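You operate a simulated robot arm through the tools that you are given. There is no shell and no other tool.

Carry out the task below with a simulated two-armed robot. There is one attempt and no reset: what you move stays moved.

Task
Polish the insert clamped in the blue bench vice; free and tray it.
Fine: the vice at the bench's end; take paste on the polishing pad, pad back; slacken the vice before you lift; green tray. Set down upright: insert. What is to be rubbed or washed off counts as gone when no trace of it is left.

It is judged by the outcome, as a careful person would: the job done as asked, and still so three seconds after it is handed in. It fails if anything else is knocked over, pushed out of place, dropped, spilled or broken.

Robot
Two 7-joint arms with fingered hands on one trunk that stands fixed in place. Base frame: the origin is at the foot of the trunk, x ahead of it, y to its left, z up. Units: mm, degrees, N and s.
The left shoulder is at [60, 138, 947], the right one opposite. With the tool pointing down near the work surface each hand reaches from about 420 to 920 mm from the base axis, measured 20 degrees to its own side. Payload 4 kg a hand.
The tool frame of a hand sits at the grasp point between the pads (the TCP): z along the fingers, y along the line on which they close. The tips reach 36 mm beyond it. The gripper opens to 120 mm; its body begins 42 mm behind the TCP. The gripper is a hand of 5 fingers: y runs from the thumb to the fingers, the wrist lies at [-15, -109, -200] in the tool frame, and closing takes about 1.5 s.
Orientation is that of the tool frame in the base frame, as [roll, pitch, yaw] about the fixed x, y, z axes, in that order (R = Rz(yaw) Ry(pitch) Rx(roll)). With the fingers straight down and the wrist toward the robot, the tool's x, y and z point along [0, 1, 0], [1, 0, 0] and [0, 0, -1] of the base frame.

Tools
- The arms move only by the tool drive_tool. It takes "left_deltas", "right_deltas" or both (then of equal length, played together; a hand with none holds still); each is a list of rows, each a list of 7 numbers: the shift along the base's x, y, z in mm, then the turn, a rotation vector about the base's x, y, z in degrees, then the finger opening in mm, from 0 to 120. In form: [[tx, ty, tz, ax, ay, az, fingers], ...]. A call has 1 to 20 rows; each row shifts and turns the commanded pose from where the row before left it. Each row takes 0.2 s and may step no farther than 50 mm and 8.6 degrees from the row before; otherwise, or with a gripper value out of range, the whole call is refused. A pose out of reach is approached as far as the arm can. The call stops where the force on the tool passes 60 N (or 10 N more than at its start, if that is more) or the arm is blocked; 0.2 s more then pass. Each finger travels about 153 mm/s and halts on what it meets, pressing with about 30 N; the grip force reading is that of the motor and also rises with nothing between the fingers. The clock runs only during rows and for 0.2 s after the last one: add rows that do not move to give the fingers time. It gives the time, the measured TCP pose, the force on the tool (base axes), the opening and the grip force at its end, in the units of the frame above (readings bear some noise), with the torque about the TCP (base axes, N m) and any sound that the robot's microphone picked up, and new pictures: "views" is both (left out), scene, wrist or none (wrist: the cameras of the hands that moved).
- Cameras (640 x 400 px; columns grow to the right, rows downward): "scene" is now at [59.5, -5.7, 1614.6]; the picture's right is [-0.10, -1.00, 0.00], its down [-0.56, 0.05, -0.83] and it looks along [0.82, -0.08, -0.56] (base axes); focal length 290 px, centre (320, 200). "left" rides on the left gripper at [-69, -79, -131] in its tool frame; the picture's right is [-0.78, -0.29, 0.55], its down [0.55, -0.73, 0.40] and it looks along [0.29, 0.61, 0.74] (tool axes); focal length 222 px, centre (320, 200). "right" rides on the right gripper at [69, -79, -131] in its tool frame; the picture's right is [-0.78, 0.29, -0.55], its down [-0.55, -0.73, 0.40] and it looks along [-0.29, 0.61, 0.74] (tool axes); focal length 222 px, centre (320, 200). There is no depth. A picture from a camera that has moved, and an enlarged one, comes with that camera's place and axes in the base frame and with its lens. The place of the scene camera against the robot may be out by one fixed shift of up to 25 mm in any direction.
- raise_lower(by): slides the trunk up (or, below 0, down) by that many mm; the arms and the scene camera ride with it, the base frame stays. It gives what a move gives, with no picture.
- grasp_type(shape, hand): the hand has 5 fingers and takes this shape, open, in about a second: jaw (thumb against the fingers, like two jaws); tri (thumb and two fingers); tip (a fingertip pinch); poke (one finger out to press); point (the index stretched); flat (the hand flat); cup (the hand cupped); fist (a fist). The gripper value then closes the fingers along that shape, each until it touches; the sizes above hold for jaw. It gives what a move gives, with no picture.
- head_to(pan, tilt): turns the head with the scene camera to pan (to the left, within 86 degrees either way) and tilt (down, from -29 to 69), counted from straight ahead of the robot. It gives what a move gives, and a new picture of the scene camera.
- enlarge(camera, box): a new picture of the part [left, top, right, bottom] of that camera's present view, enlarged. No time passes.
- hand_in(): hands the job in; it is judged then, once.

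Nothing tells you positions but the pictures and the camera data. Unless the task says otherwise, let go and move clear before handing in.

The tools are called after "Request:" as a command line: name --argument value ..., lists and objects as JSON in quotes. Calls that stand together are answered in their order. drive_tool: Moves the arms, as the interface text tells. Its arguments: {"type":"object","properties":{"left_deltas":{"type":"array","items":{"type":"array","items":{"type":"number"}}},"right_deltas":{"type":"array","items":{"type":"array","items":{"type":"number"}}},"views":{"type":"string","enum":["both","scene","wrist","none"]}},"required":[]} The other tools are called the same way: raise_lower (by) moves the trunk up or down; grasp_type (shape, hand) gives the hand a shape; head_to (pan, tilt) turns the head that bears the scene camera; enlarge (camera, box) takes an enlarged picture of a part of a camera's view; hand_in () hands the job in.

At the start:

```text
t: 0.0
left_tool_pos: [563.1, 35.1, 1274.3]
left_tcp_rot: [180.0, 0.0, 90.1]
left_contact_force: [-0.3, -0.3, -0.3]
left_moment: [0.0, 0.0, 0.02]
left_opening: 119.6
left_grasp_force: 0.1
left_shape: jaw
right_tool_pos: [453.3, -473.7, 1274.5]
right_tcp_rot: [-180.0, 0.0, 90.0]
right_contact_force: [-0.5, 0.0, -0.4]
right_moment: [-0.05, -0.01, -0.05]
right_opening: 119.6
right_grasp_force: 0.0
right_shape: jaw
trunk travel left (down, up): [-525.0, 65.0]
head pan, tilt (commanded): [-5.5, 34.1]
```

scene: 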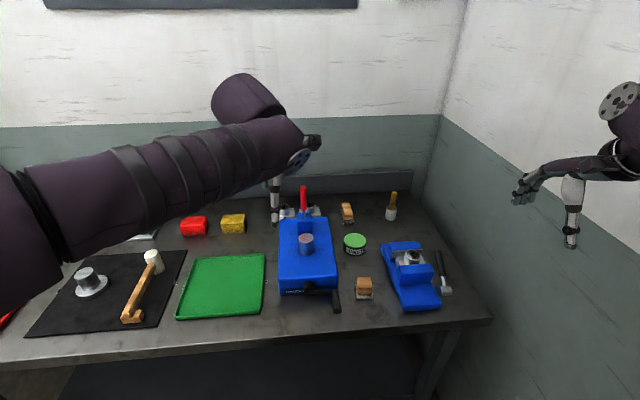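
right: 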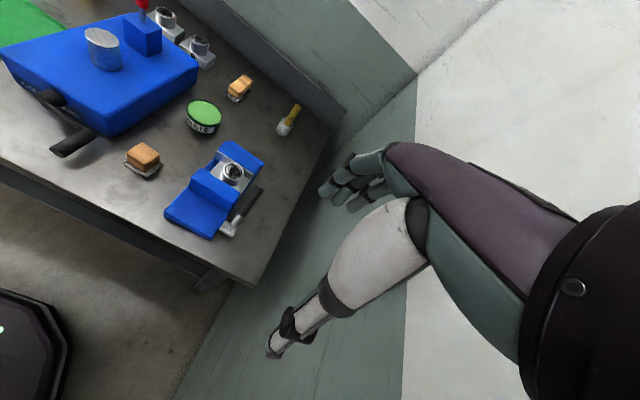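
left: 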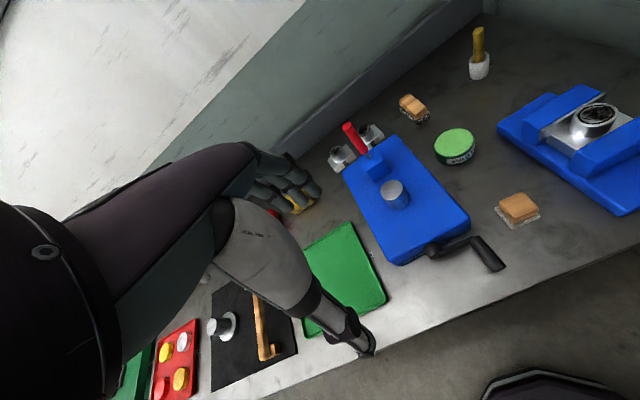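

I see a bench with a blue vice at the right end holding a metal insert, a blue machine in the middle, a green tray to the left, a green paste pot and two pad-like blocks. I'll take enlarged pictures first to identify each thing.

Request:
enlarge --camera "scene" --box '[320, 180, 500, 320]'

Request:
enlarge --camera "right" --box '[100, 50, 320, 250]'

Request:
enlarge --camera "left" --box '[300, 20, 640, 280]'

Request:
enlarge --camera "scene" --box '[0, 180, 360, 360]'

```text
2.86 times, centred on (410, 250) of scene
camera zoom: at [59.5, -5.7, 1614.6], right [-0.1, -1.0, 0.0], down [-0.56, 0.05, -0.83], along [0.82, -0.08, -0.56], focal length 827 px, centre (63, 57)
```

zoom: 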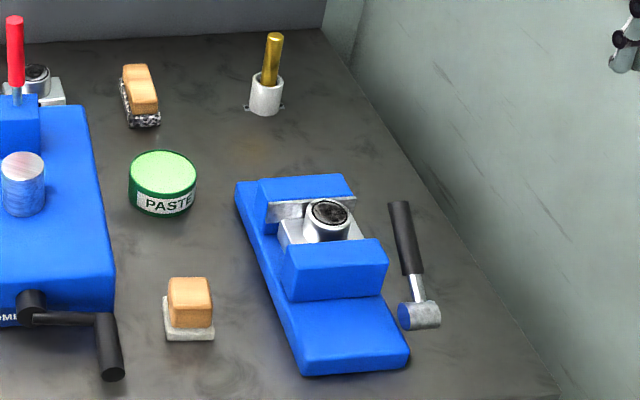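

```text
2.00 times, centred on (210, 150) of right
camera zoom: at [375.0, -403.8, 1406.6], right [0.29, -0.78, 0.55], down [-0.73, -0.55, -0.4], along [0.61, -0.29, -0.74], focal length 444 px, centre (540, 300)
```

zoom: 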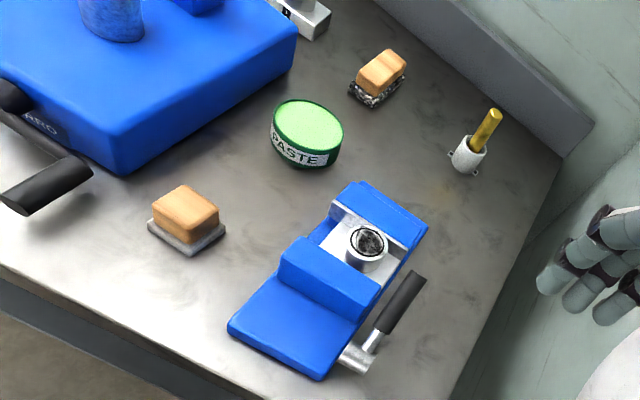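

```text
1.54 times, centred on (470, 150) of left
camera zoom: at [481.5, -34.5, 1405.2], right [-0.29, -0.78, -0.55], down [-0.73, 0.55, -0.4], along [0.61, 0.29, -0.74], focal length 342 px, centre (89, 277)
```

zoom: 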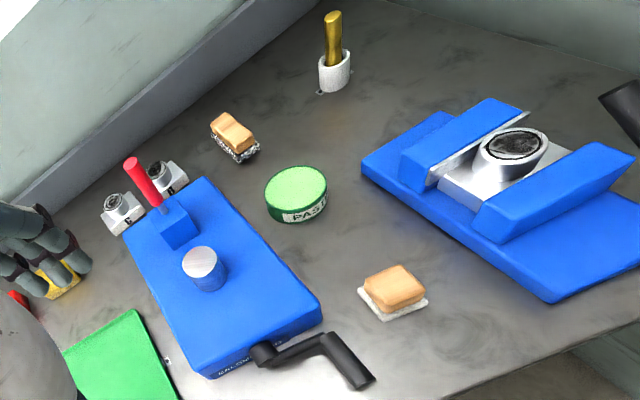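

```text
1.78 times, centred on (180, 270) of scene
camera zoom: at [59.5, -5.7, 1614.6], right [-0.1, -1.0, 0.0], down [-0.56, 0.05, -0.83], along [0.82, -0.08, -0.56], focal length 515 px, centre (569, 76)
```

zoom: 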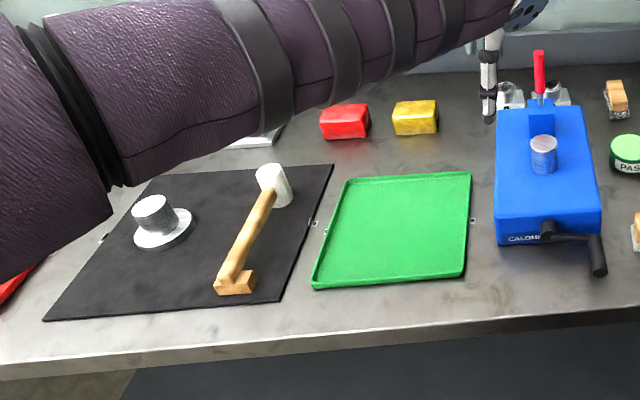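

The insert's top is roughly at (677, -360, 942), the paste pot near (813, -207, 886), and the near felt pad near (620, -197, 896), triangulated from both wrist cameras. I'll bring the right hand lower to look closer at the vice, pads and pot.

Request:
drive_tool --right_deltas '[[10, 15, -30, 0, 0, 0, 120], [10, 15, -30, 0, 0, 0, 120], [10, 15, -30, 0, 0, 0, 120], [10, 15, -30, 0, 0, 0, 120], [10, 15, -30, 0, 0, 0, 120]]' --views "both"

```text
t: 1.2
left_tool_pos: [564.0, 34.8, 1273.3]
left_tcp_rot: [180.0, -0.1, 90.0]
left_contact_force: [0.1, 0.5, -0.2]
left_moment: [0.01, 0.02, -0.04]
left_opening: 119.8
left_grasp_force: 0.1
left_shape: jaw
right_tool_pos: [503.0, -397.2, 1121.4]
right_tcp_rot: [180.0, -0.1, 90.0]
right_contact_force: [-0.7, 0.4, -0.4]
right_moment: [0.0, -0.01, -0.02]
right_opening: 119.6
right_grasp_force: 0.0
right_shape: jaw
trunk travel left (down, up): [-525.0, 65.0]
head pan, tilt (commanded): [-5.5, 34.1]
camera scene: at [60.3, -5.7, 1614.6], right [-0.1, -1.0, 0.0], down [-0.56, 0.05, -0.83], along [0.82, -0.08, -0.56], focal length 290 px, centre (320, 200)
camera right: at [424.7, -327.8, 1254.3], right [0.29, -0.79, 0.55], down [-0.74, -0.55, -0.4], along [0.61, -0.29, -0.74], focal length 222 px, centre (320, 200)
```

scene: 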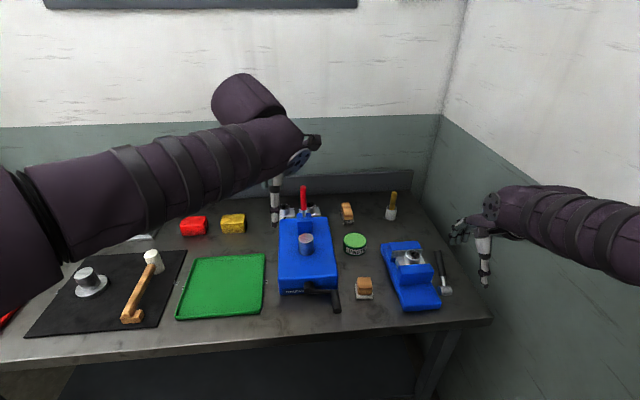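
right: 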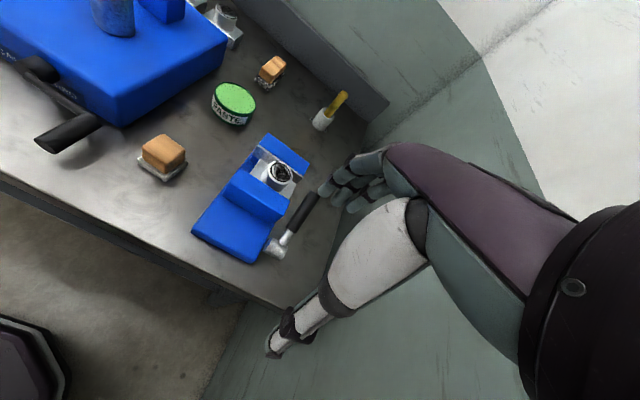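

Request:
enlarge --camera "right" --box '[180, 120, 340, 280]'

Request:
enlarge --camera "right" --box '[120, 40, 360, 190]'

```text
2.50 times, centred on (260, 200) of right
camera zoom: at [424.7, -327.8, 1254.3], right [0.29, -0.79, 0.55], down [-0.74, -0.55, -0.4], along [0.61, -0.29, -0.74], focal length 555 px, centre (470, 200)
```

zoom: 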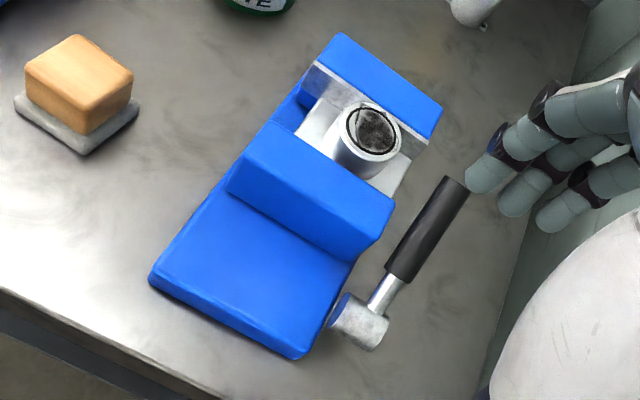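

```text
2.67 times, centred on (240, 115) of right
camera zoom: at [424.7, -327.8, 1254.3], right [0.29, -0.79, 0.55], down [-0.74, -0.55, -0.4], along [0.61, -0.29, -0.74], focal length 592 px, centre (533, 427)
```

zoom: 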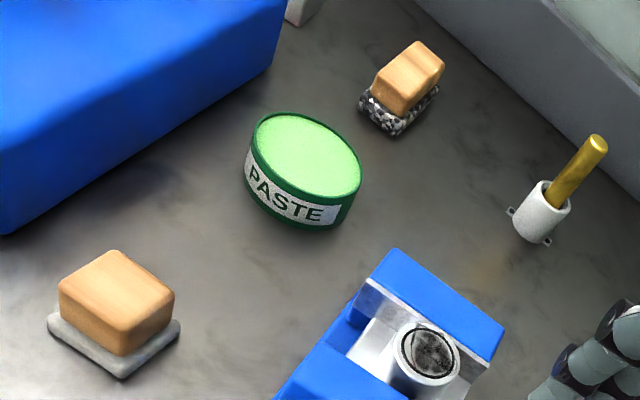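

The felt-soled block near the front is the polishing pad, the far one is a scourer; the paste pot is open, and the vice has a lever on its right side. I'll look around the rest of the bench before acting.

Request:
head_to --pan 35 --tilt 40

Request:
enlarge --camera "left" --box '[100, 240, 400, 400]'

Request:
enlarge --camera "left" --box '[300, 90, 520, 280]'

Request:
enlarge --camera "left" --box '[480, 60, 640, 240]'

```text
t: 2.3
left_tool_pos: [561.5, 36.7, 1274.5]
left_tcp_rot: [180.0, 0.0, 90.1]
left_contact_force: [0.1, -0.2, -0.3]
left_moment: [0.0, -0.02, -0.01]
left_opening: 119.5
left_grasp_force: 0.1
left_shape: jaw
right_tool_pos: [502.9, -397.9, 1123.6]
right_tcp_rot: [180.0, 0.0, 90.0]
right_contact_force: [-0.1, 0.7, -0.4]
right_moment: [-0.02, 0.01, 0.01]
right_opening: 119.6
right_grasp_force: 0.1
right_shape: jaw
trunk travel left (down, up): [-525.0, 65.0]
head pan, tilt (commanded): [35.0, 40.0]
camera scene: at [41.0, 51.5, 1605.7], right [0.57, -0.82, 0.0], down [-0.53, -0.37, -0.77], along [0.63, 0.44, -0.64], focal length 290 px, centre (320, 200)
```

scene: 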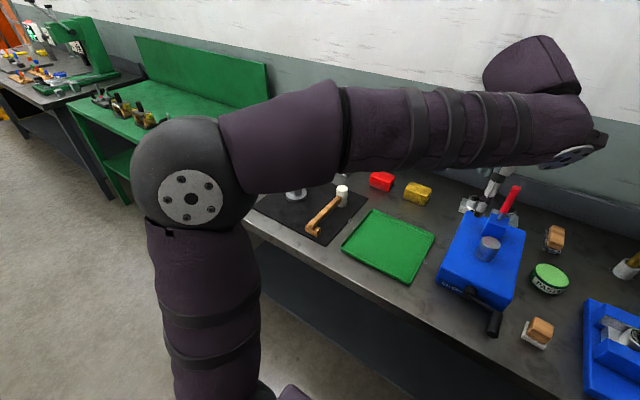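

```text
2.13 times, centred on (250, 320) of left
camera zoom: at [481.6, -34.5, 1405.2], right [-0.29, -0.78, -0.55], down [-0.73, 0.55, -0.4], along [0.61, 0.29, -0.74], focal length 474 px, centre (469, -56)
```

zoom: 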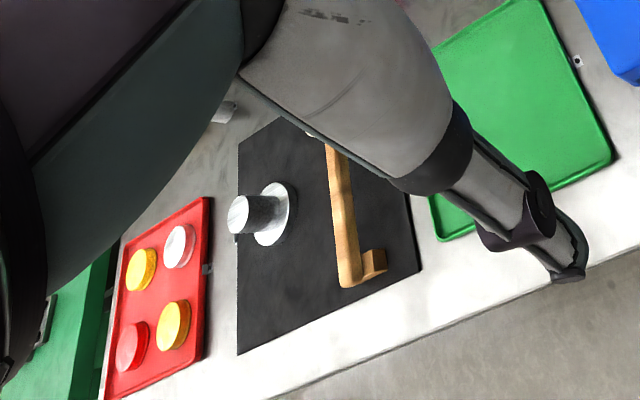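

```text
2.11 times, centred on (410, 185) of left
camera zoom: at [481.6, -34.5, 1405.2], right [-0.29, -0.78, -0.55], down [-0.73, 0.55, -0.4], along [0.61, 0.29, -0.74], focal length 468 px, centre (130, 232)
```

zoom: 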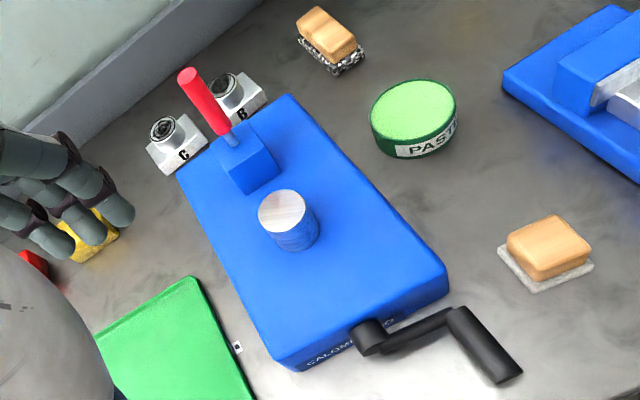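

```text
2.22 times, centred on (560, 150) of left
camera zoom: at [481.6, -34.5, 1405.2], right [-0.29, -0.78, -0.55], down [-0.73, 0.55, -0.4], along [0.61, 0.29, -0.74], focal length 494 px, centre (-213, 311)
```

zoom: 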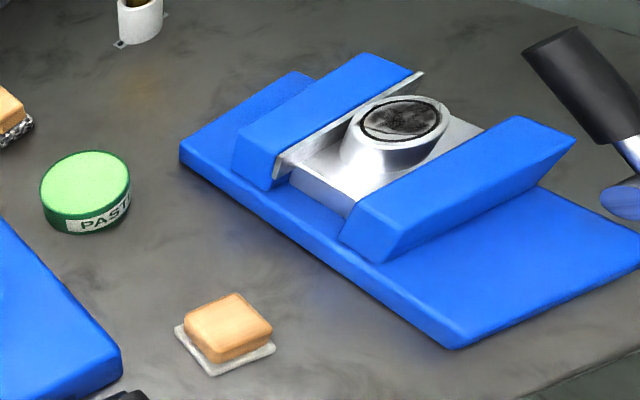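

The tray is the green one left of centre and the vice insert sits between jaws with a tarnished round face on top; its lever seems to stand up at about 45° from a hub on the vice's right side. I'll go lower with the right hand for a closer look at the lever and move the left arm out to the left.

Request:
drive_tool --right_deltas '[[-6, 0, -25, 0, 0, 0, 120], [-6, 0, -25, 0, 0, 0, 120], [-6, 0, -25, 0, 0, 0, 120], [-6, 0, -25, 0, 0, 0, 120], [0, 0, 0, 0, 0, 0, 120], [0, 0, 0, 0, 0, 0, 120], [0, 0, 0, 0, 0, 0, 120], [0, 0, 0, 0, 0, 0, 120]]' --left_deltas '[[-15, 45, 0, 0, 0, 0, 120], [-15, 45, 0, 0, 0, 0, 120], [-15, 45, 0, 0, 0, 0, 120], [-15, 45, 0, 0, 0, 0, 120], [-15, 45, 0, 0, 0, 0, 120], [-15, 45, 0, 0, 0, 0, 120], [-15, 45, 0, 0, 0, 0, 120], [-15, 45, 0, 0, 0, 0, 120]]' --views "wrist"

Request:
head_to --pan -20 --tilt 45

Request:
enlarge --camera "right" --box '[160, 60, 380, 260]'

```text
t: 4.1
left_tool_pos: [441.4, 397.8, 1273.6]
left_tcp_rot: [179.9, 0.0, 90.1]
left_contact_force: [-0.3, 0.4, -0.1]
left_moment: [0.03, 0.0, 0.0]
left_opening: 120.0
left_grasp_force: 0.0
left_shape: jaw
right_tool_pos: [478.0, -396.7, 1024.8]
right_tcp_rot: [-179.9, 0.0, 89.9]
right_contact_force: [-0.1, 0.7, 0.1]
right_moment: [-0.03, 0.0, -0.01]
right_opening: 119.6
right_grasp_force: 0.0
right_shape: jaw
trunk travel left (down, up): [-525.0, 65.0]
head pan, tilt (commanded): [35.0, 40.0]
camera right: at [400.1, -327.1, 1156.3], right [0.29, -0.78, 0.55], down [-0.73, -0.55, -0.4], along [0.61, -0.29, -0.74], focal length 222 px, centre (320, 200)
camera left: at [361.3, 327.8, 1404.9], right [-0.29, -0.78, -0.55], down [-0.73, 0.55, -0.4], along [0.61, 0.29, -0.74], focal length 222 px, centre (320, 200)
```

right: 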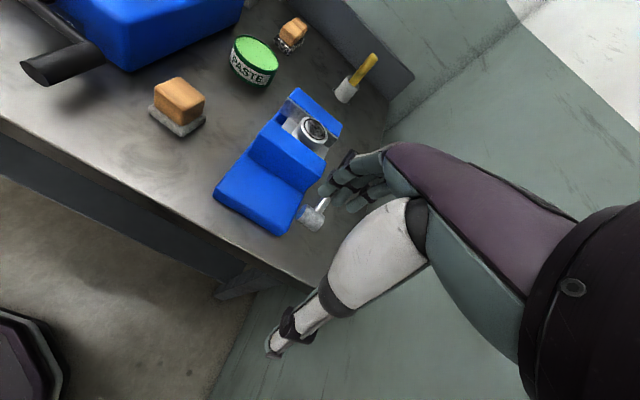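
left: 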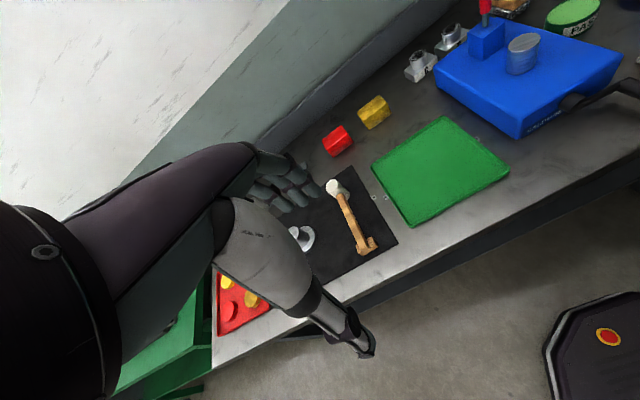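

```text
t: 5.3
left_tool_pos: [442.3, 395.6, 1275.3]
left_tcp_rot: [-180.0, 0.0, 90.0]
left_contact_force: [0.6, 0.5, 0.5]
left_moment: [-0.02, -0.03, 0.01]
left_opening: 119.8
left_grasp_force: 0.1
left_shape: jaw
right_tool_pos: [478.3, -396.9, 1024.3]
right_tcp_rot: [-180.0, 0.0, 89.9]
right_contact_force: [0.0, 1.0, -0.1]
right_moment: [-0.02, -0.02, -0.03]
right_opening: 119.8
right_grasp_force: 0.0
right_shape: jaw
trunk travel left (down, up): [-525.0, 65.0]
head pan, tilt (commanded): [-20.0, 45.0]
camera scene: at [47.7, -24.8, 1598.4], right [-0.34, -0.94, 0.0], down [-0.66, 0.24, -0.71], along [0.66, -0.24, -0.71], focal length 290 px, centre (320, 200)
```

scene: 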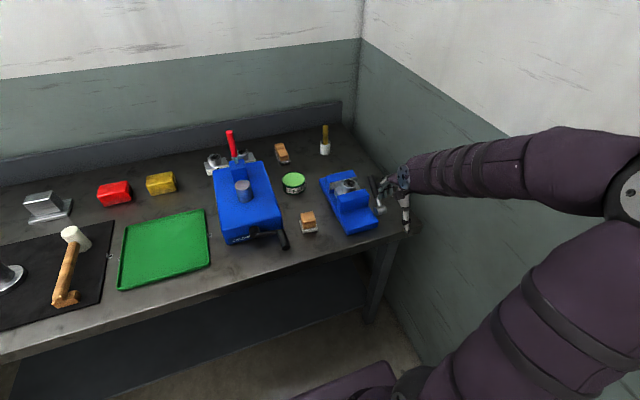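

```text
2.00 times, centred on (270, 160) of right
camera zoom: at [400.4, -327.6, 1156.0], right [0.29, -0.78, 0.55], down [-0.73, -0.55, -0.4], along [0.61, -0.29, -0.74], focal length 444 px, centre (420, 280)
```

zoom: 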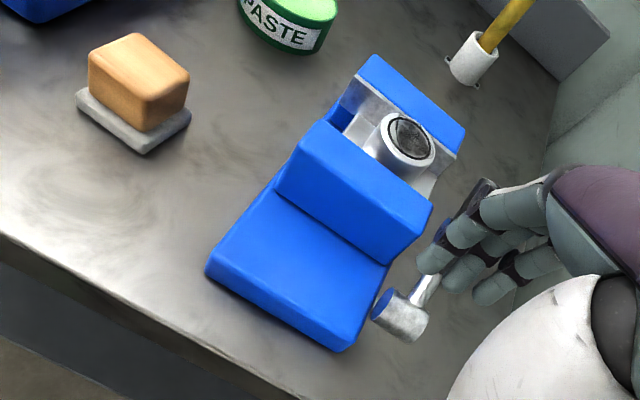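

The felt pad lies at about (621, -197) nearly square to the base axes, with the bench top near z ≈ 855. I'll bring the right hand above the pad to check the alignment before grasping.

Request:
drive_tool --right_deltas '[[0, 10, 20, 0, 0, 0, 120], [20, 38, 15, 0, 0, 0, 120], [25, 38, 0, 0, 0, 0, 120], [25, 38, 0, 0, 0, 0, 120], [25, 38, 0, 0, 0, 0, 120], [25, 38, 0, 0, 0, 0, 120], [23, 0, -20, 0, 0, 0, 120], [0, 0, -10, 0, 0, 0, 120], [0, 0, 0, 0, 0, 0, 120]]' --views "both"

Request:
enlarge --camera "right" --box '[160, 180, 400, 380]'

```text
t: 7.3
left_tool_pos: [443.2, 396.7, 1274.3]
left_tcp_rot: [-180.0, 0.0, 90.0]
left_contact_force: [0.3, 0.6, 0.1]
left_moment: [0.03, 0.0, -0.02]
left_opening: 119.6
left_grasp_force: 0.1
left_shape: jaw
right_tool_pos: [620.7, -197.3, 1029.1]
right_tcp_rot: [179.9, 0.1, 90.0]
right_contact_force: [0.5, 0.4, 0.3]
right_moment: [0.01, 0.0, -0.01]
right_opening: 119.9
right_grasp_force: 0.0
right_shape: jaw
trunk travel left (down, up): [-525.0, 65.0]
head pan, tilt (commanded): [-20.0, 45.0]
camera scene: at [47.9, -25.0, 1598.4], right [-0.34, -0.94, 0.0], down [-0.66, 0.24, -0.71], along [0.66, -0.24, -0.71], focal length 290 px, centre (320, 200)
camera right: at [542.2, -129.2, 1160.8], right [0.29, -0.79, 0.55], down [-0.74, -0.55, -0.4], along [0.61, -0.29, -0.74], focal length 222 px, centre (320, 200)
```

scene: 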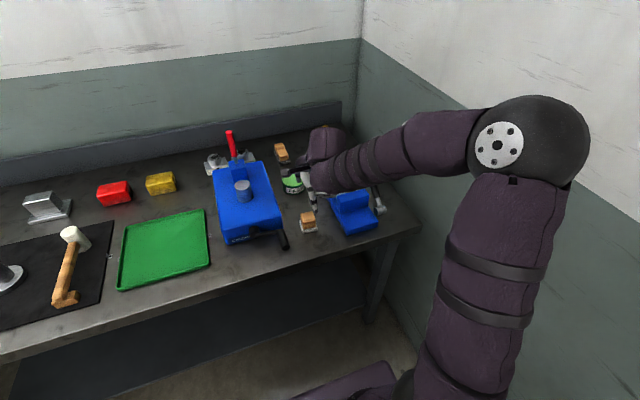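
right: 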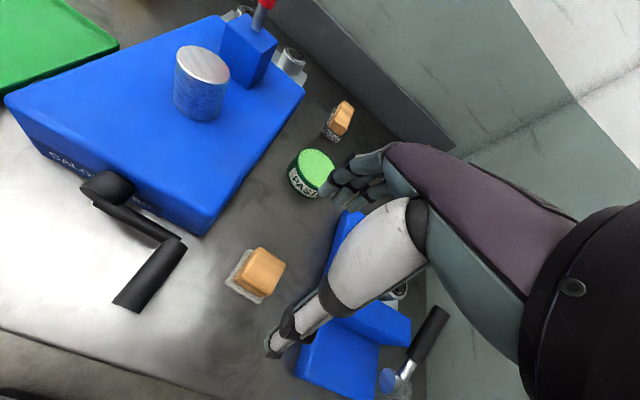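

```text
2.00 times, centred on (280, 280) of right
camera zoom: at [542.2, -129.2, 1160.8], right [0.29, -0.79, 0.55], down [-0.74, -0.55, -0.4], along [0.61, -0.29, -0.74], focal length 444 px, centre (400, 40)
```

zoom: 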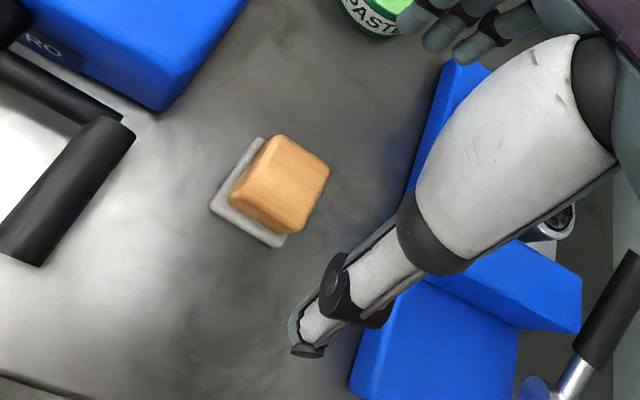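

The pad block sits almost right under the hand (about (624, -198), top z ≈ 897). I'll descend with open fingers and check before closing.

Request:
drive_tool --right_deltas '[[3, -1, -30, 0, 0, 0, 120], [0, 0, -30, 0, 0, 0, 120], [0, 0, -30, 0, 0, 0, 120], [0, 0, -20, 0, 0, 0, 120], [0, 0, -10, 0, 0, 0, 120], [0, 0, 0, 0, 0, 0, 120]]' --views "both"

Request:
enlarge --camera "right" --box '[200, 120, 440, 380]'

```text
t: 8.7
left_tool_pos: [442.5, 396.2, 1274.1]
left_tcp_rot: [180.0, 0.0, 89.9]
left_contact_force: [0.2, 0.5, -0.1]
left_moment: [-0.04, -0.02, 0.01]
left_opening: 119.9
left_grasp_force: 0.1
left_shape: jaw
right_tool_pos: [624.3, -199.2, 910.1]
right_tcp_rot: [-180.0, -0.1, 90.1]
right_contact_force: [-0.2, -0.2, 0.1]
right_moment: [-0.02, 0.01, -0.02]
right_opening: 119.9
right_grasp_force: 0.0
right_shape: jaw
trunk travel left (down, up): [-525.0, 65.0]
head pan, tilt (commanded): [-20.0, 45.0]
camera scene: at [47.7, -24.8, 1598.4], right [-0.34, -0.94, 0.0], down [-0.66, 0.24, -0.71], along [0.66, -0.24, -0.71], focal length 290 px, centre (320, 200)
camera right: at [545.7, -129.4, 1042.0], right [0.29, -0.78, 0.55], down [-0.73, -0.55, -0.4], along [0.61, -0.29, -0.74], focal length 222 px, centre (320, 200)
```

scene: 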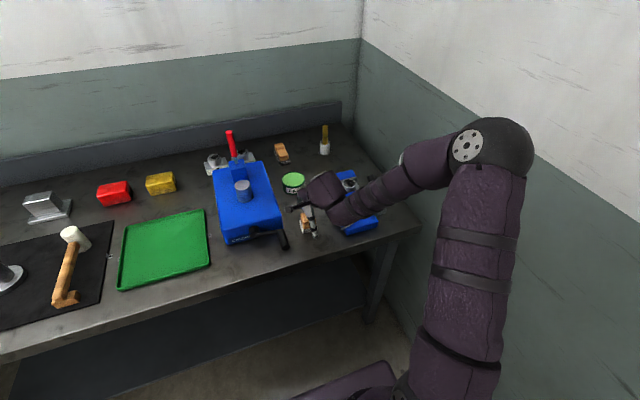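
right: 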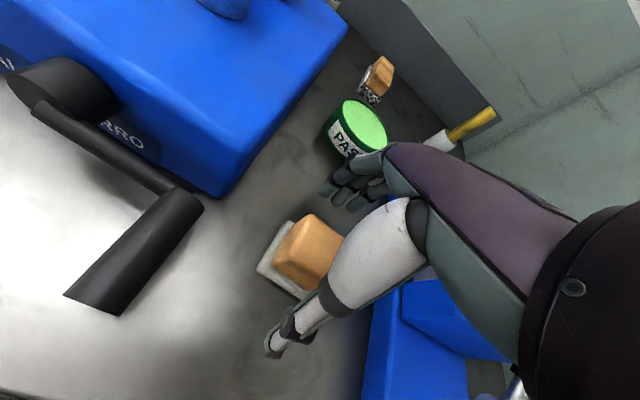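

```text
1.54 times, centred on (320, 250) of right
camera zoom: at [545.7, -129.4, 1042.0], right [0.29, -0.78, 0.55], down [-0.73, -0.55, -0.4], along [0.61, -0.29, -0.74], focal length 342 px, centre (320, 123)
```

zoom: 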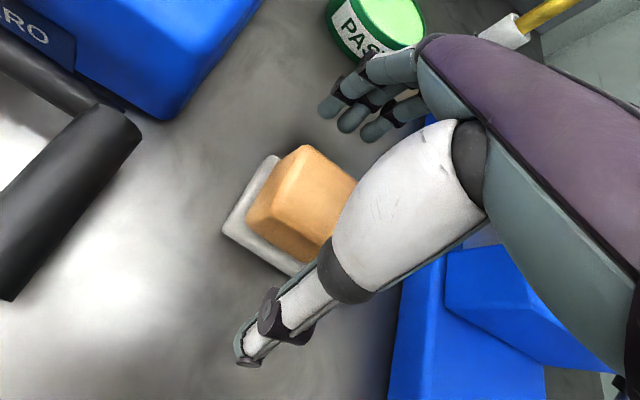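

The block sits between thumb and fingers as wanted. I'll go down a few millimetres more and close on it.

Request:
drive_tool --right_deltas '[[0, 0, -6, 0, 0, 0, 120], [0, 0, 0, 0, 0, 0, 80], [0, 0, 0, 0, 0, 0, 60], [0, 0, 0, 0, 0, 0, 40], [0, 0, 0, 0, 0, 0, 20], [0, 0, 0, 0, 0, 0, 0], [0, 0, 0, 0, 0, 0, 0], [0, 0, 0, 0, 0, 0, 0], [0, 0, 0, 0, 0, 0, 0]]' --views "wrist"

Request:
enlarge --camera "right" --box '[200, 120, 440, 380]'

Request:
enlarge --camera "scene" --box '[240, 140, 400, 260]'

```text
t: 10.7
left_tool_pos: [440.6, 396.8, 1275.4]
left_tcp_rot: [179.9, -0.1, 90.0]
left_contact_force: [1.0, -0.4, 0.8]
left_moment: [0.0, -0.02, 0.0]
left_opening: 119.8
left_grasp_force: 0.1
left_shape: jaw
right_tool_pos: [623.9, -198.8, 906.5]
right_tcp_rot: [179.8, 0.1, 90.0]
right_contact_force: [0.1, -1.1, 26.0]
right_moment: [-0.05, -0.5, -0.05]
right_opening: 39.2
right_grasp_force: 30.1
right_shape: jaw
trunk travel left (down, up): [-525.0, 65.0]
head pan, tilt (commanded): [-20.0, 45.0]
camera right: at [545.5, -128.8, 1038.6], right [0.29, -0.78, 0.55], down [-0.73, -0.55, -0.4], along [0.62, -0.29, -0.73], focal length 222 px, centre (320, 200)
```

right: 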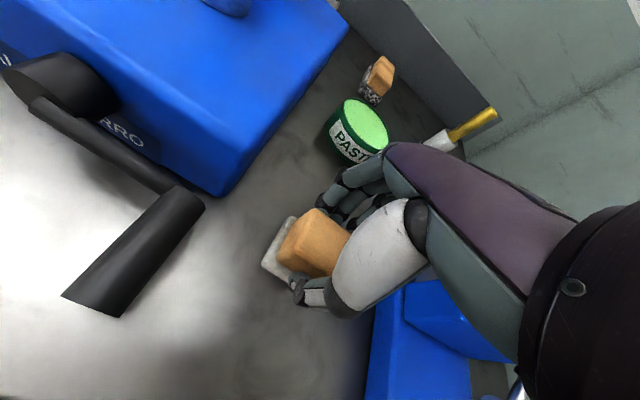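

```text
1.54 times, centred on (320, 250) of right
camera zoom: at [545.5, -128.8, 1038.6], right [0.29, -0.78, 0.55], down [-0.73, -0.55, -0.4], along [0.62, -0.29, -0.73], focal length 342 px, centre (320, 123)
```

zoom: 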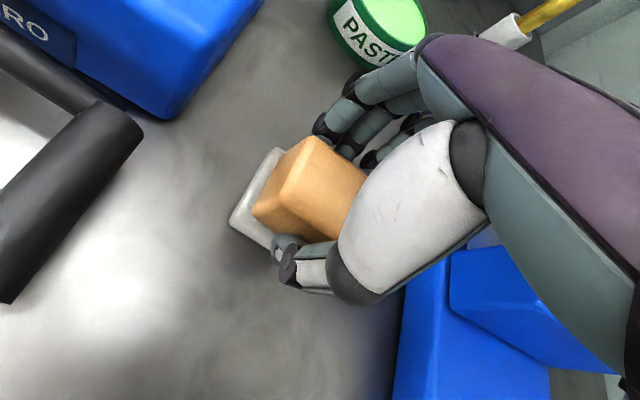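

```text
3.33 times, centred on (320, 200) of scene
camera zoom: at [45.6, -24.3, 1598.6], right [-0.34, -0.94, 0.0], down [-0.66, 0.24, -0.71], along [0.67, -0.24, -0.71], focal length 965 px, centre (320, 200)
```

zoom: 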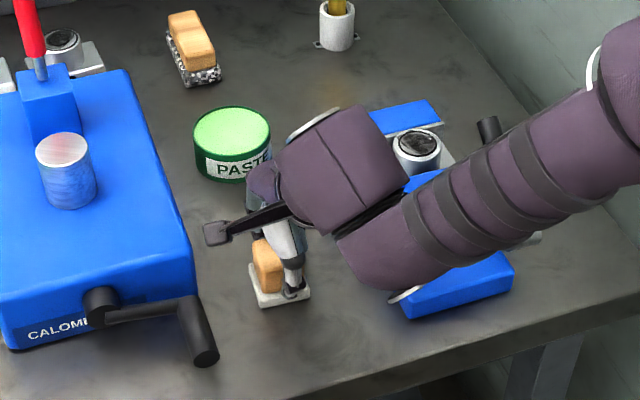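

The block is gripped (39 mm wide, 30 N). I note the home pose (624, -199, ~906) for putting it back, and lift slowly.

Request:
drive_tool --right_deltas '[[0, 0, 3, 0, 0, 0, 0], [0, 0, 7, 0, 0, 0, 0], [0, 0, 20, 0, 0, 0, 0], [0, 0, 30, 0, 0, 0, 0], [0, 0, 40, 0, 0, 0, 0], [0, 0, 0, 0, 0, 0, 0]]' --views "both"

Request:
enlarge --camera "right" --box '[200, 120, 440, 380]'

Request:
enlarge --camera "scene" --box '[240, 100, 400, 260]'

```text
t: 12.1
left_tool_pos: [444.0, 396.1, 1273.3]
left_tcp_rot: [-179.9, 0.0, 90.0]
left_contact_force: [1.2, -0.1, 0.3]
left_moment: [0.04, 0.03, -0.01]
left_opening: 119.8
left_grasp_force: 0.1
left_shape: jaw
right_tool_pos: [625.5, -199.4, 1003.6]
right_tcp_rot: [-179.9, 0.0, 90.0]
right_contact_force: [1.0, 0.8, -1.5]
right_moment: [-0.02, 0.04, -0.01]
right_opening: 37.1
right_grasp_force: 30.1
right_shape: jaw
trunk travel left (down, up): [-525.0, 65.0]
head pan, tilt (commanded): [-20.0, 45.0]
camera scene: at [48.3, -25.3, 1598.3], right [-0.34, -0.94, 0.0], down [-0.66, 0.24, -0.71], along [0.66, -0.24, -0.71], focal length 290 px, centre (320, 200)
camera right: at [547.1, -129.4, 1135.7], right [0.29, -0.78, 0.55], down [-0.74, -0.55, -0.4], along [0.61, -0.29, -0.74], focal length 222 px, centre (320, 200)
```

scene: 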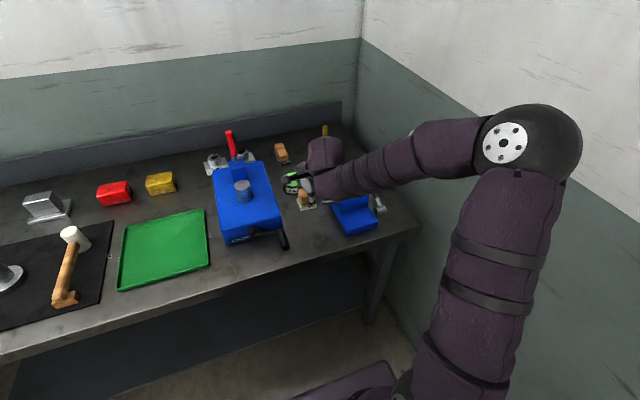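
right: 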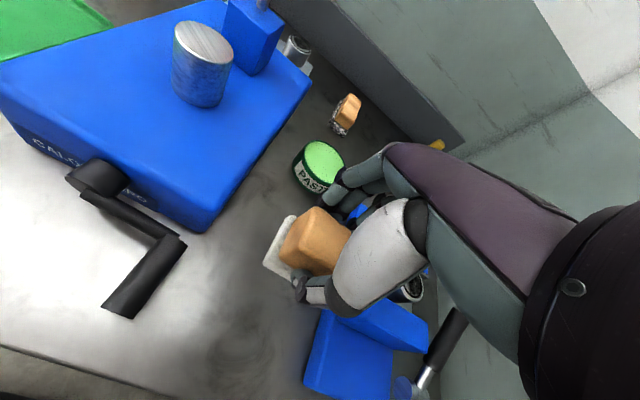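

```text
1.54 times, centred on (320, 250) of right
camera zoom: at [547.1, -129.4, 1135.7], right [0.29, -0.78, 0.55], down [-0.74, -0.55, -0.4], along [0.61, -0.29, -0.74], focal length 342 px, centre (320, 123)
```

zoom: 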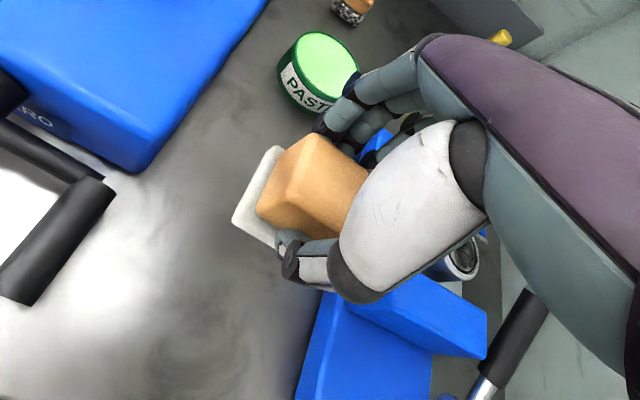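

```text
2.50 times, centred on (320, 180) of scene
camera zoom: at [48.3, -25.3, 1598.3], right [-0.34, -0.94, 0.0], down [-0.66, 0.24, -0.71], along [0.66, -0.24, -0.71], focal length 724 px, centre (320, 250)
```

zoom: 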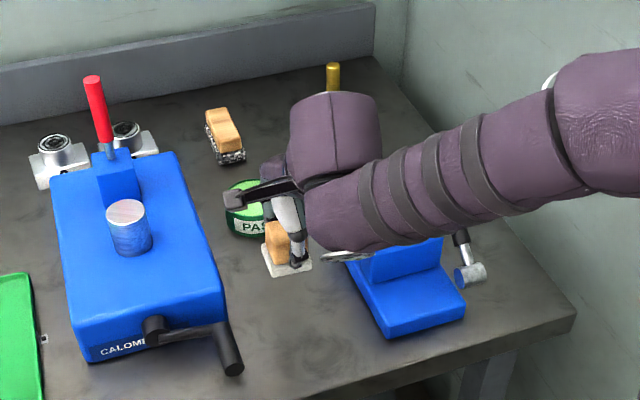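

The pad is held cleanly. Next I carry it over the paste pot, centred near (814, -207), top z ≈ 888.

Request:
drive_tool --right_deltas '[[38, -2, 0, 0, 0, 0, 0], [38, -2, 0, 0, 0, 0, 0], [38, -2, 0, 0, 0, 0, 0], [38, -2, 0, 0, 0, 0, 0], [36, 0, -15, 0, 0, 0, 0], [0, 0, -10, 0, 0, 0, 0], [0, 0, 0, 0, 0, 0, 0]]' --views "both"

Request:
enlarge --camera "right" --box '[200, 150, 440, 350]'

Request:
enlarge --camera "scene" --box '[250, 100, 390, 220]'

```text
t: 13.7
left_tool_pos: [443.6, 396.4, 1273.3]
left_tcp_rot: [-180.0, 0.0, 90.0]
left_contact_force: [0.3, 0.3, -0.4]
left_moment: [0.02, 0.0, 0.02]
left_opening: 119.7
left_grasp_force: 0.1
left_shape: jaw
right_tool_pos: [812.8, -207.3, 978.9]
right_tcp_rot: [-180.0, 0.0, 90.0]
right_contact_force: [-0.3, -0.2, -1.7]
right_moment: [-0.02, 0.03, 0.02]
right_opening: 37.0
right_grasp_force: 29.7
right_shape: jaw
trunk travel left (down, up): [-525.0, 65.0]
head pan, tilt (commanded): [-20.0, 45.0]
camera scene: at [48.2, -24.8, 1598.3], right [-0.34, -0.94, 0.0], down [-0.66, 0.24, -0.71], along [0.66, -0.24, -0.71], focal length 290 px, centre (320, 200)
camera right: at [734.4, -138.2, 1110.7], right [0.29, -0.78, 0.55], down [-0.74, -0.55, -0.4], along [0.61, -0.29, -0.74], focal length 222 px, centre (320, 200)
```

scene: 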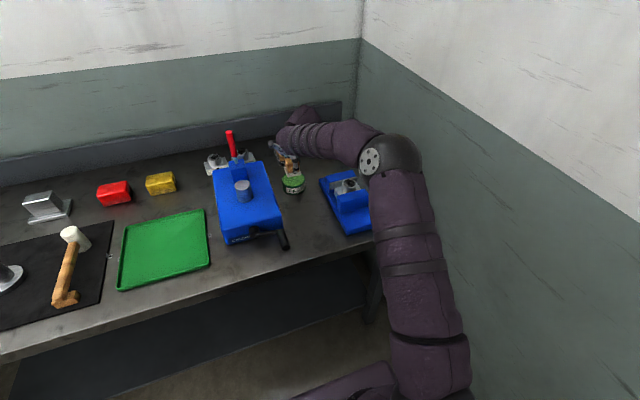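
right: 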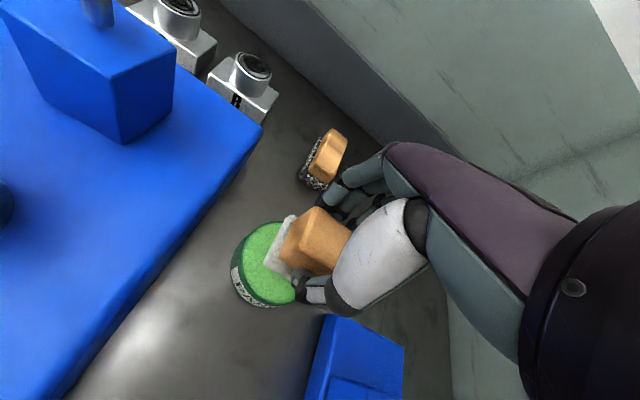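

```text
2.00 times, centred on (320, 250) of right
camera zoom: at [734.4, -138.2, 1110.7], right [0.29, -0.78, 0.55], down [-0.74, -0.55, -0.4], along [0.61, -0.29, -0.74], focal length 444 px, centre (320, 100)
```

zoom: 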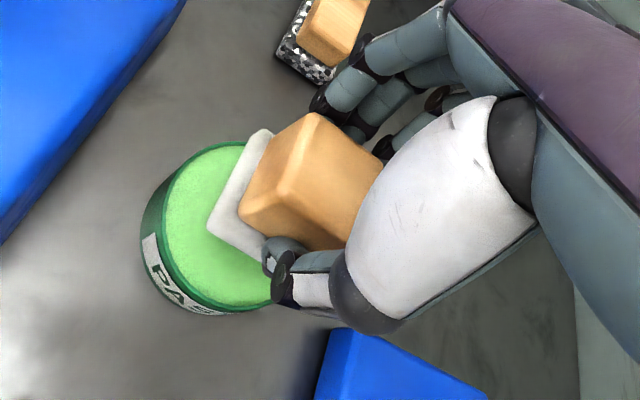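

```text
3.33 times, centred on (320, 160) of scene
camera zoom: at [48.2, -24.8, 1598.3], right [-0.34, -0.94, 0.0], down [-0.66, 0.24, -0.71], along [0.66, -0.24, -0.71], focal length 965 px, centre (320, 333)
```

zoom: 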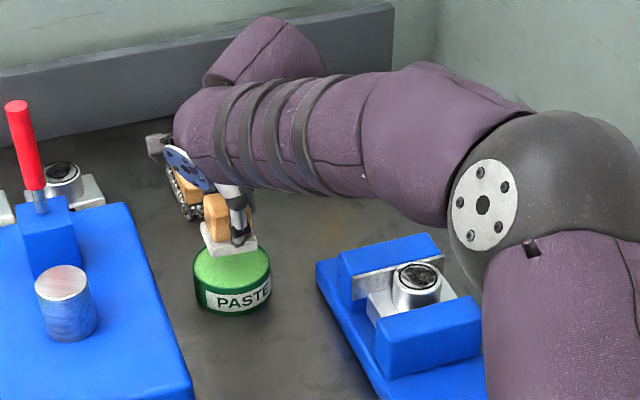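

The pad hangs right over the pot. I'll lower it gently toward the paste, checking force as I go.

Request:
drive_tool --right_deltas '[[1, 0, -15, 0, 0, 0, 0], [0, 0, -13, 0, 0, 0, 0], [0, 0, -5, 0, 0, 0, 0], [0, 0, -3, 0, 0, 0, 0], [0, 0, 0, 0, 0, 0, 0]]' --views "none"

Request:
enlarge --camera "scene" --box '[250, 140, 350, 220]'

```text
t: 14.9
left_tool_pos: [441.6, 396.8, 1275.8]
left_tcp_rot: [179.9, 0.0, 90.0]
left_contact_force: [0.2, -0.2, 0.8]
left_moment: [0.02, -0.03, 0.02]
left_opening: 119.7
left_grasp_force: 0.1
left_shape: jaw
right_tool_pos: [813.1, -207.6, 946.8]
right_tcp_rot: [179.6, 0.0, 90.0]
right_contact_force: [0.3, 0.2, 15.5]
right_moment: [-0.06, -0.44, 0.0]
right_opening: 37.6
right_grasp_force: 30.0
right_shape: jaw
trunk travel left (down, up): [-525.0, 65.0]
head pan, tilt (commanded): [-20.0, 45.0]
```

```text
5.00 times, centred on (300, 180) of scene
camera zoom: at [45.8, -24.4, 1598.7], right [-0.34, -0.94, 0.0], down [-0.66, 0.24, -0.71], along [0.67, -0.24, -0.71], focal length 1448 px, centre (420, 300)
```

zoom: 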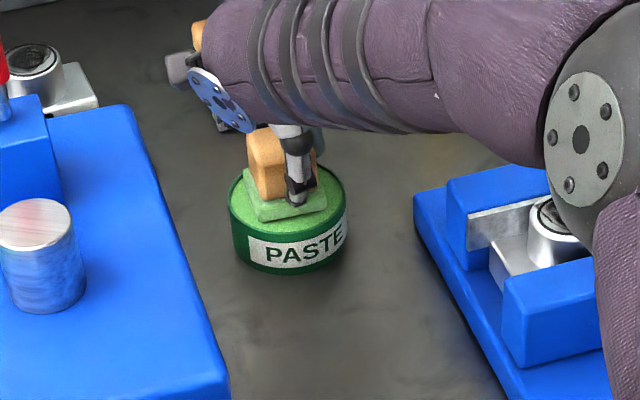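

The felt has turned green, so the paste is taken. I'll lift straight up and check that the pot stays put.

Request:
drive_tool --right_deltas '[[0, 0, 4, 0, 0, 0, 0], [0, 0, 6, 0, 0, 0, 0], [0, 0, 20, 0, 0, 0, 0], [0, 0, 40, 0, 0, 0, 0], [0, 0, 30, 0, 0, 0, 0], [0, 0, 0, 0, 0, 0, 0]]' --views "both"

Request:
enlarge --camera "right" --box '[200, 150, 440, 350]'

Request:
enlarge --camera "scene" --box '[250, 120, 390, 240]'

```text
t: 16.3
left_tool_pos: [443.2, 396.9, 1273.3]
left_tcp_rot: [-180.0, 0.0, 90.0]
left_contact_force: [0.1, -0.5, -0.2]
left_moment: [0.0, 0.02, 0.0]
left_opening: 119.5
left_grasp_force: 0.1
left_shape: jaw
right_tool_pos: [814.0, -207.4, 1042.3]
right_tcp_rot: [-179.9, 0.0, 90.1]
right_contact_force: [0.4, 0.1, -1.2]
right_moment: [0.0, 0.03, -0.03]
right_opening: 37.0
right_grasp_force: 30.0
right_shape: jaw
trunk travel left (down, up): [-525.0, 65.0]
head pan, tilt (commanded): [-20.0, 45.0]
camera scene: at [48.0, -24.9, 1598.4], right [-0.34, -0.94, 0.0], down [-0.66, 0.24, -0.71], along [0.66, -0.24, -0.71], focal length 290 px, centre (320, 200)
camera right: at [736.0, -138.5, 1174.6], right [0.29, -0.78, 0.55], down [-0.74, -0.55, -0.4], along [0.61, -0.29, -0.74], focal length 222 px, centre (320, 200)
```

scene: 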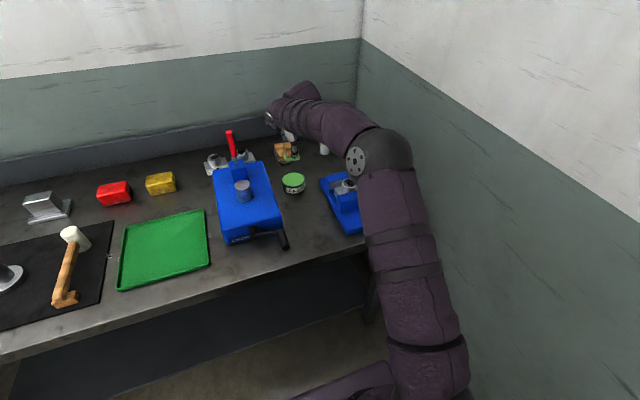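
right: 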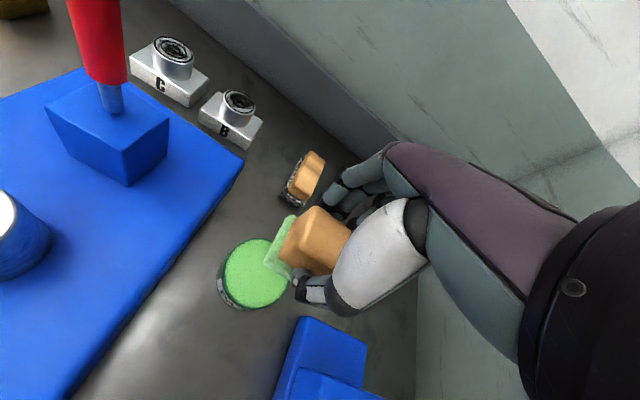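

```text
2.00 times, centred on (320, 250) of right
camera zoom: at [736.0, -138.5, 1174.6], right [0.29, -0.78, 0.55], down [-0.74, -0.55, -0.4], along [0.61, -0.29, -0.74], focal length 444 px, centre (320, 100)
```

zoom: 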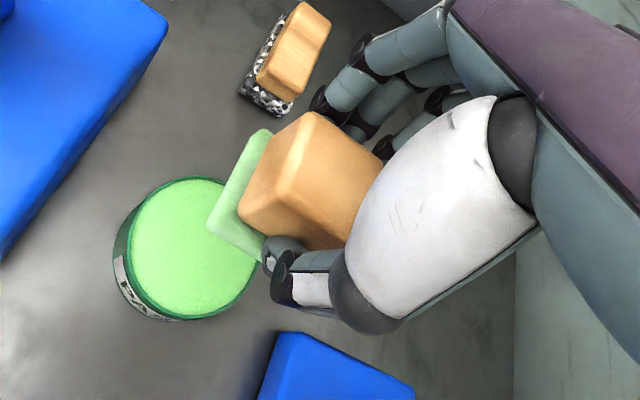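

```text
3.33 times, centred on (320, 180) of scene
camera zoom: at [48.0, -24.9, 1598.4], right [-0.34, -0.94, 0.0], down [-0.66, 0.24, -0.71], along [0.66, -0.24, -0.71], focal length 965 px, centre (320, 267)
```

zoom: 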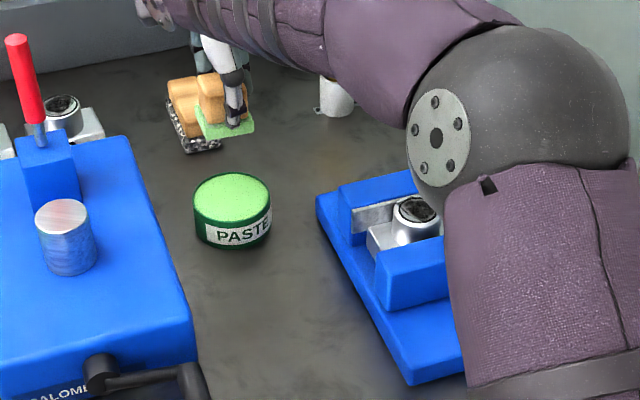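

The felt carries paste. Now I carry the pad above the insert (about (677, -359, 946)), staying high to check clearance to the lever.

Request:
drive_tool --right_deltas '[[-27, -29, 4, 0, 0, 0, 0], [-27, -29, 4, 0, 0, 0, 0], [-27, -29, 4, 0, 0, 0, 0], [-28, -29, 3, 0, 0, 0, 0], [-28, -29, 0, 0, 0, 0, 0], [0, 0, 0, 0, 0, 0, 0]]' --views "both"

Request:
enlarge --camera "right" --box '[180, 150, 440, 400]'

Request:
enlarge --camera "scene" --box '[280, 120, 420, 240]'

```text
t: 17.7
left_tool_pos: [443.9, 397.5, 1273.7]
left_tcp_rot: [-180.0, 0.0, 89.9]
left_contact_force: [-0.3, 0.1, 0.4]
left_moment: [0.0, -0.01, 0.02]
left_opening: 119.6
left_grasp_force: 0.1
left_shape: jaw
right_tool_pos: [676.9, -350.7, 1057.0]
right_tcp_rot: [179.9, 0.0, 90.0]
right_contact_force: [0.4, 0.0, -0.8]
right_moment: [-0.01, 0.04, -0.01]
right_opening: 36.9
right_grasp_force: 30.3
right_shape: jaw
trunk travel left (down, up): [-525.0, 65.0]
head pan, tilt (commanded): [-20.0, 45.0]
camera scene: at [48.3, -24.5, 1598.3], right [-0.34, -0.94, 0.0], down [-0.66, 0.24, -0.71], along [0.66, -0.24, -0.71], focal length 290 px, centre (320, 200)
camera right: at [598.7, -281.3, 1188.8], right [0.29, -0.78, 0.55], down [-0.73, -0.55, -0.4], along [0.61, -0.29, -0.74], focal length 222 px, centre (320, 200)
```

scene: 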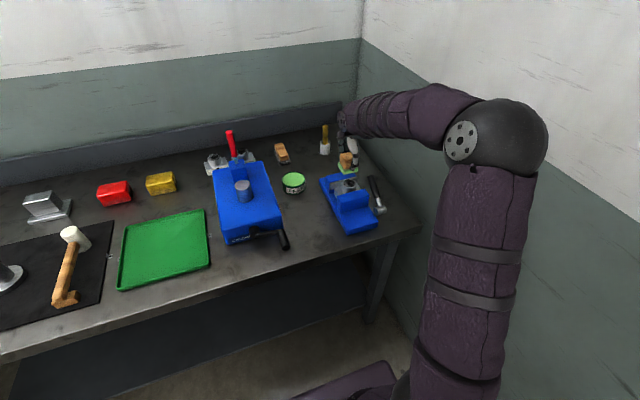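
right: 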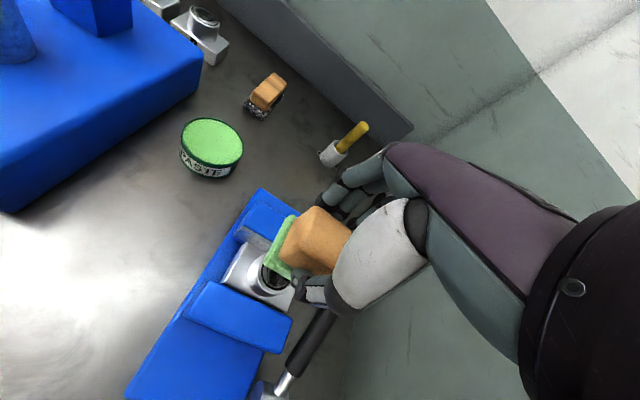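

```text
1.60 times, centred on (310, 275) of right
camera zoom: at [598.7, -281.3, 1188.8], right [0.29, -0.78, 0.55], down [-0.73, -0.55, -0.4], along [0.61, -0.29, -0.74], focal length 355 px, centre (336, 80)
```

zoom: 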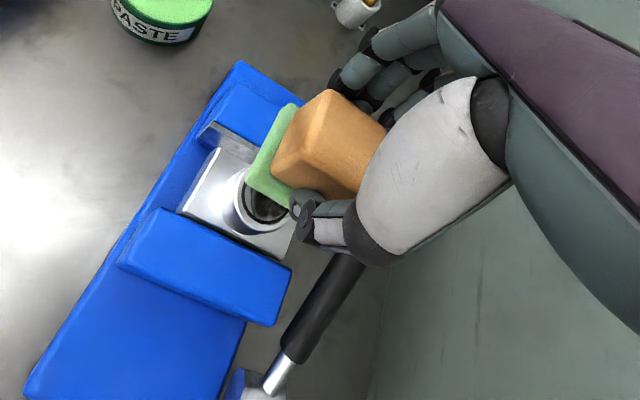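

```text
3.33 times, centred on (350, 180) of scene
camera zoom: at [48.3, -24.5, 1598.3], right [-0.34, -0.94, 0.0], down [-0.66, 0.24, -0.71], along [0.66, -0.24, -0.71], focal length 965 px, centre (220, 267)
```

zoom: 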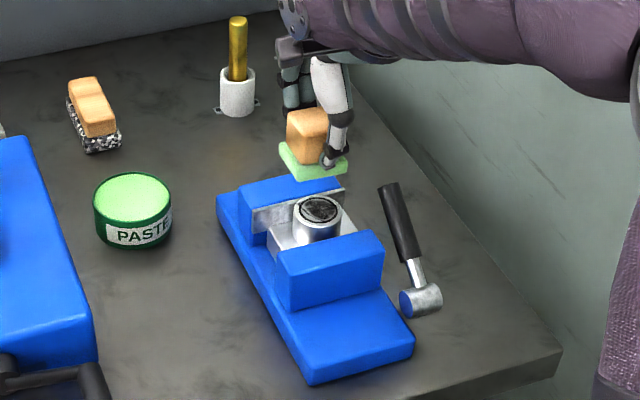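

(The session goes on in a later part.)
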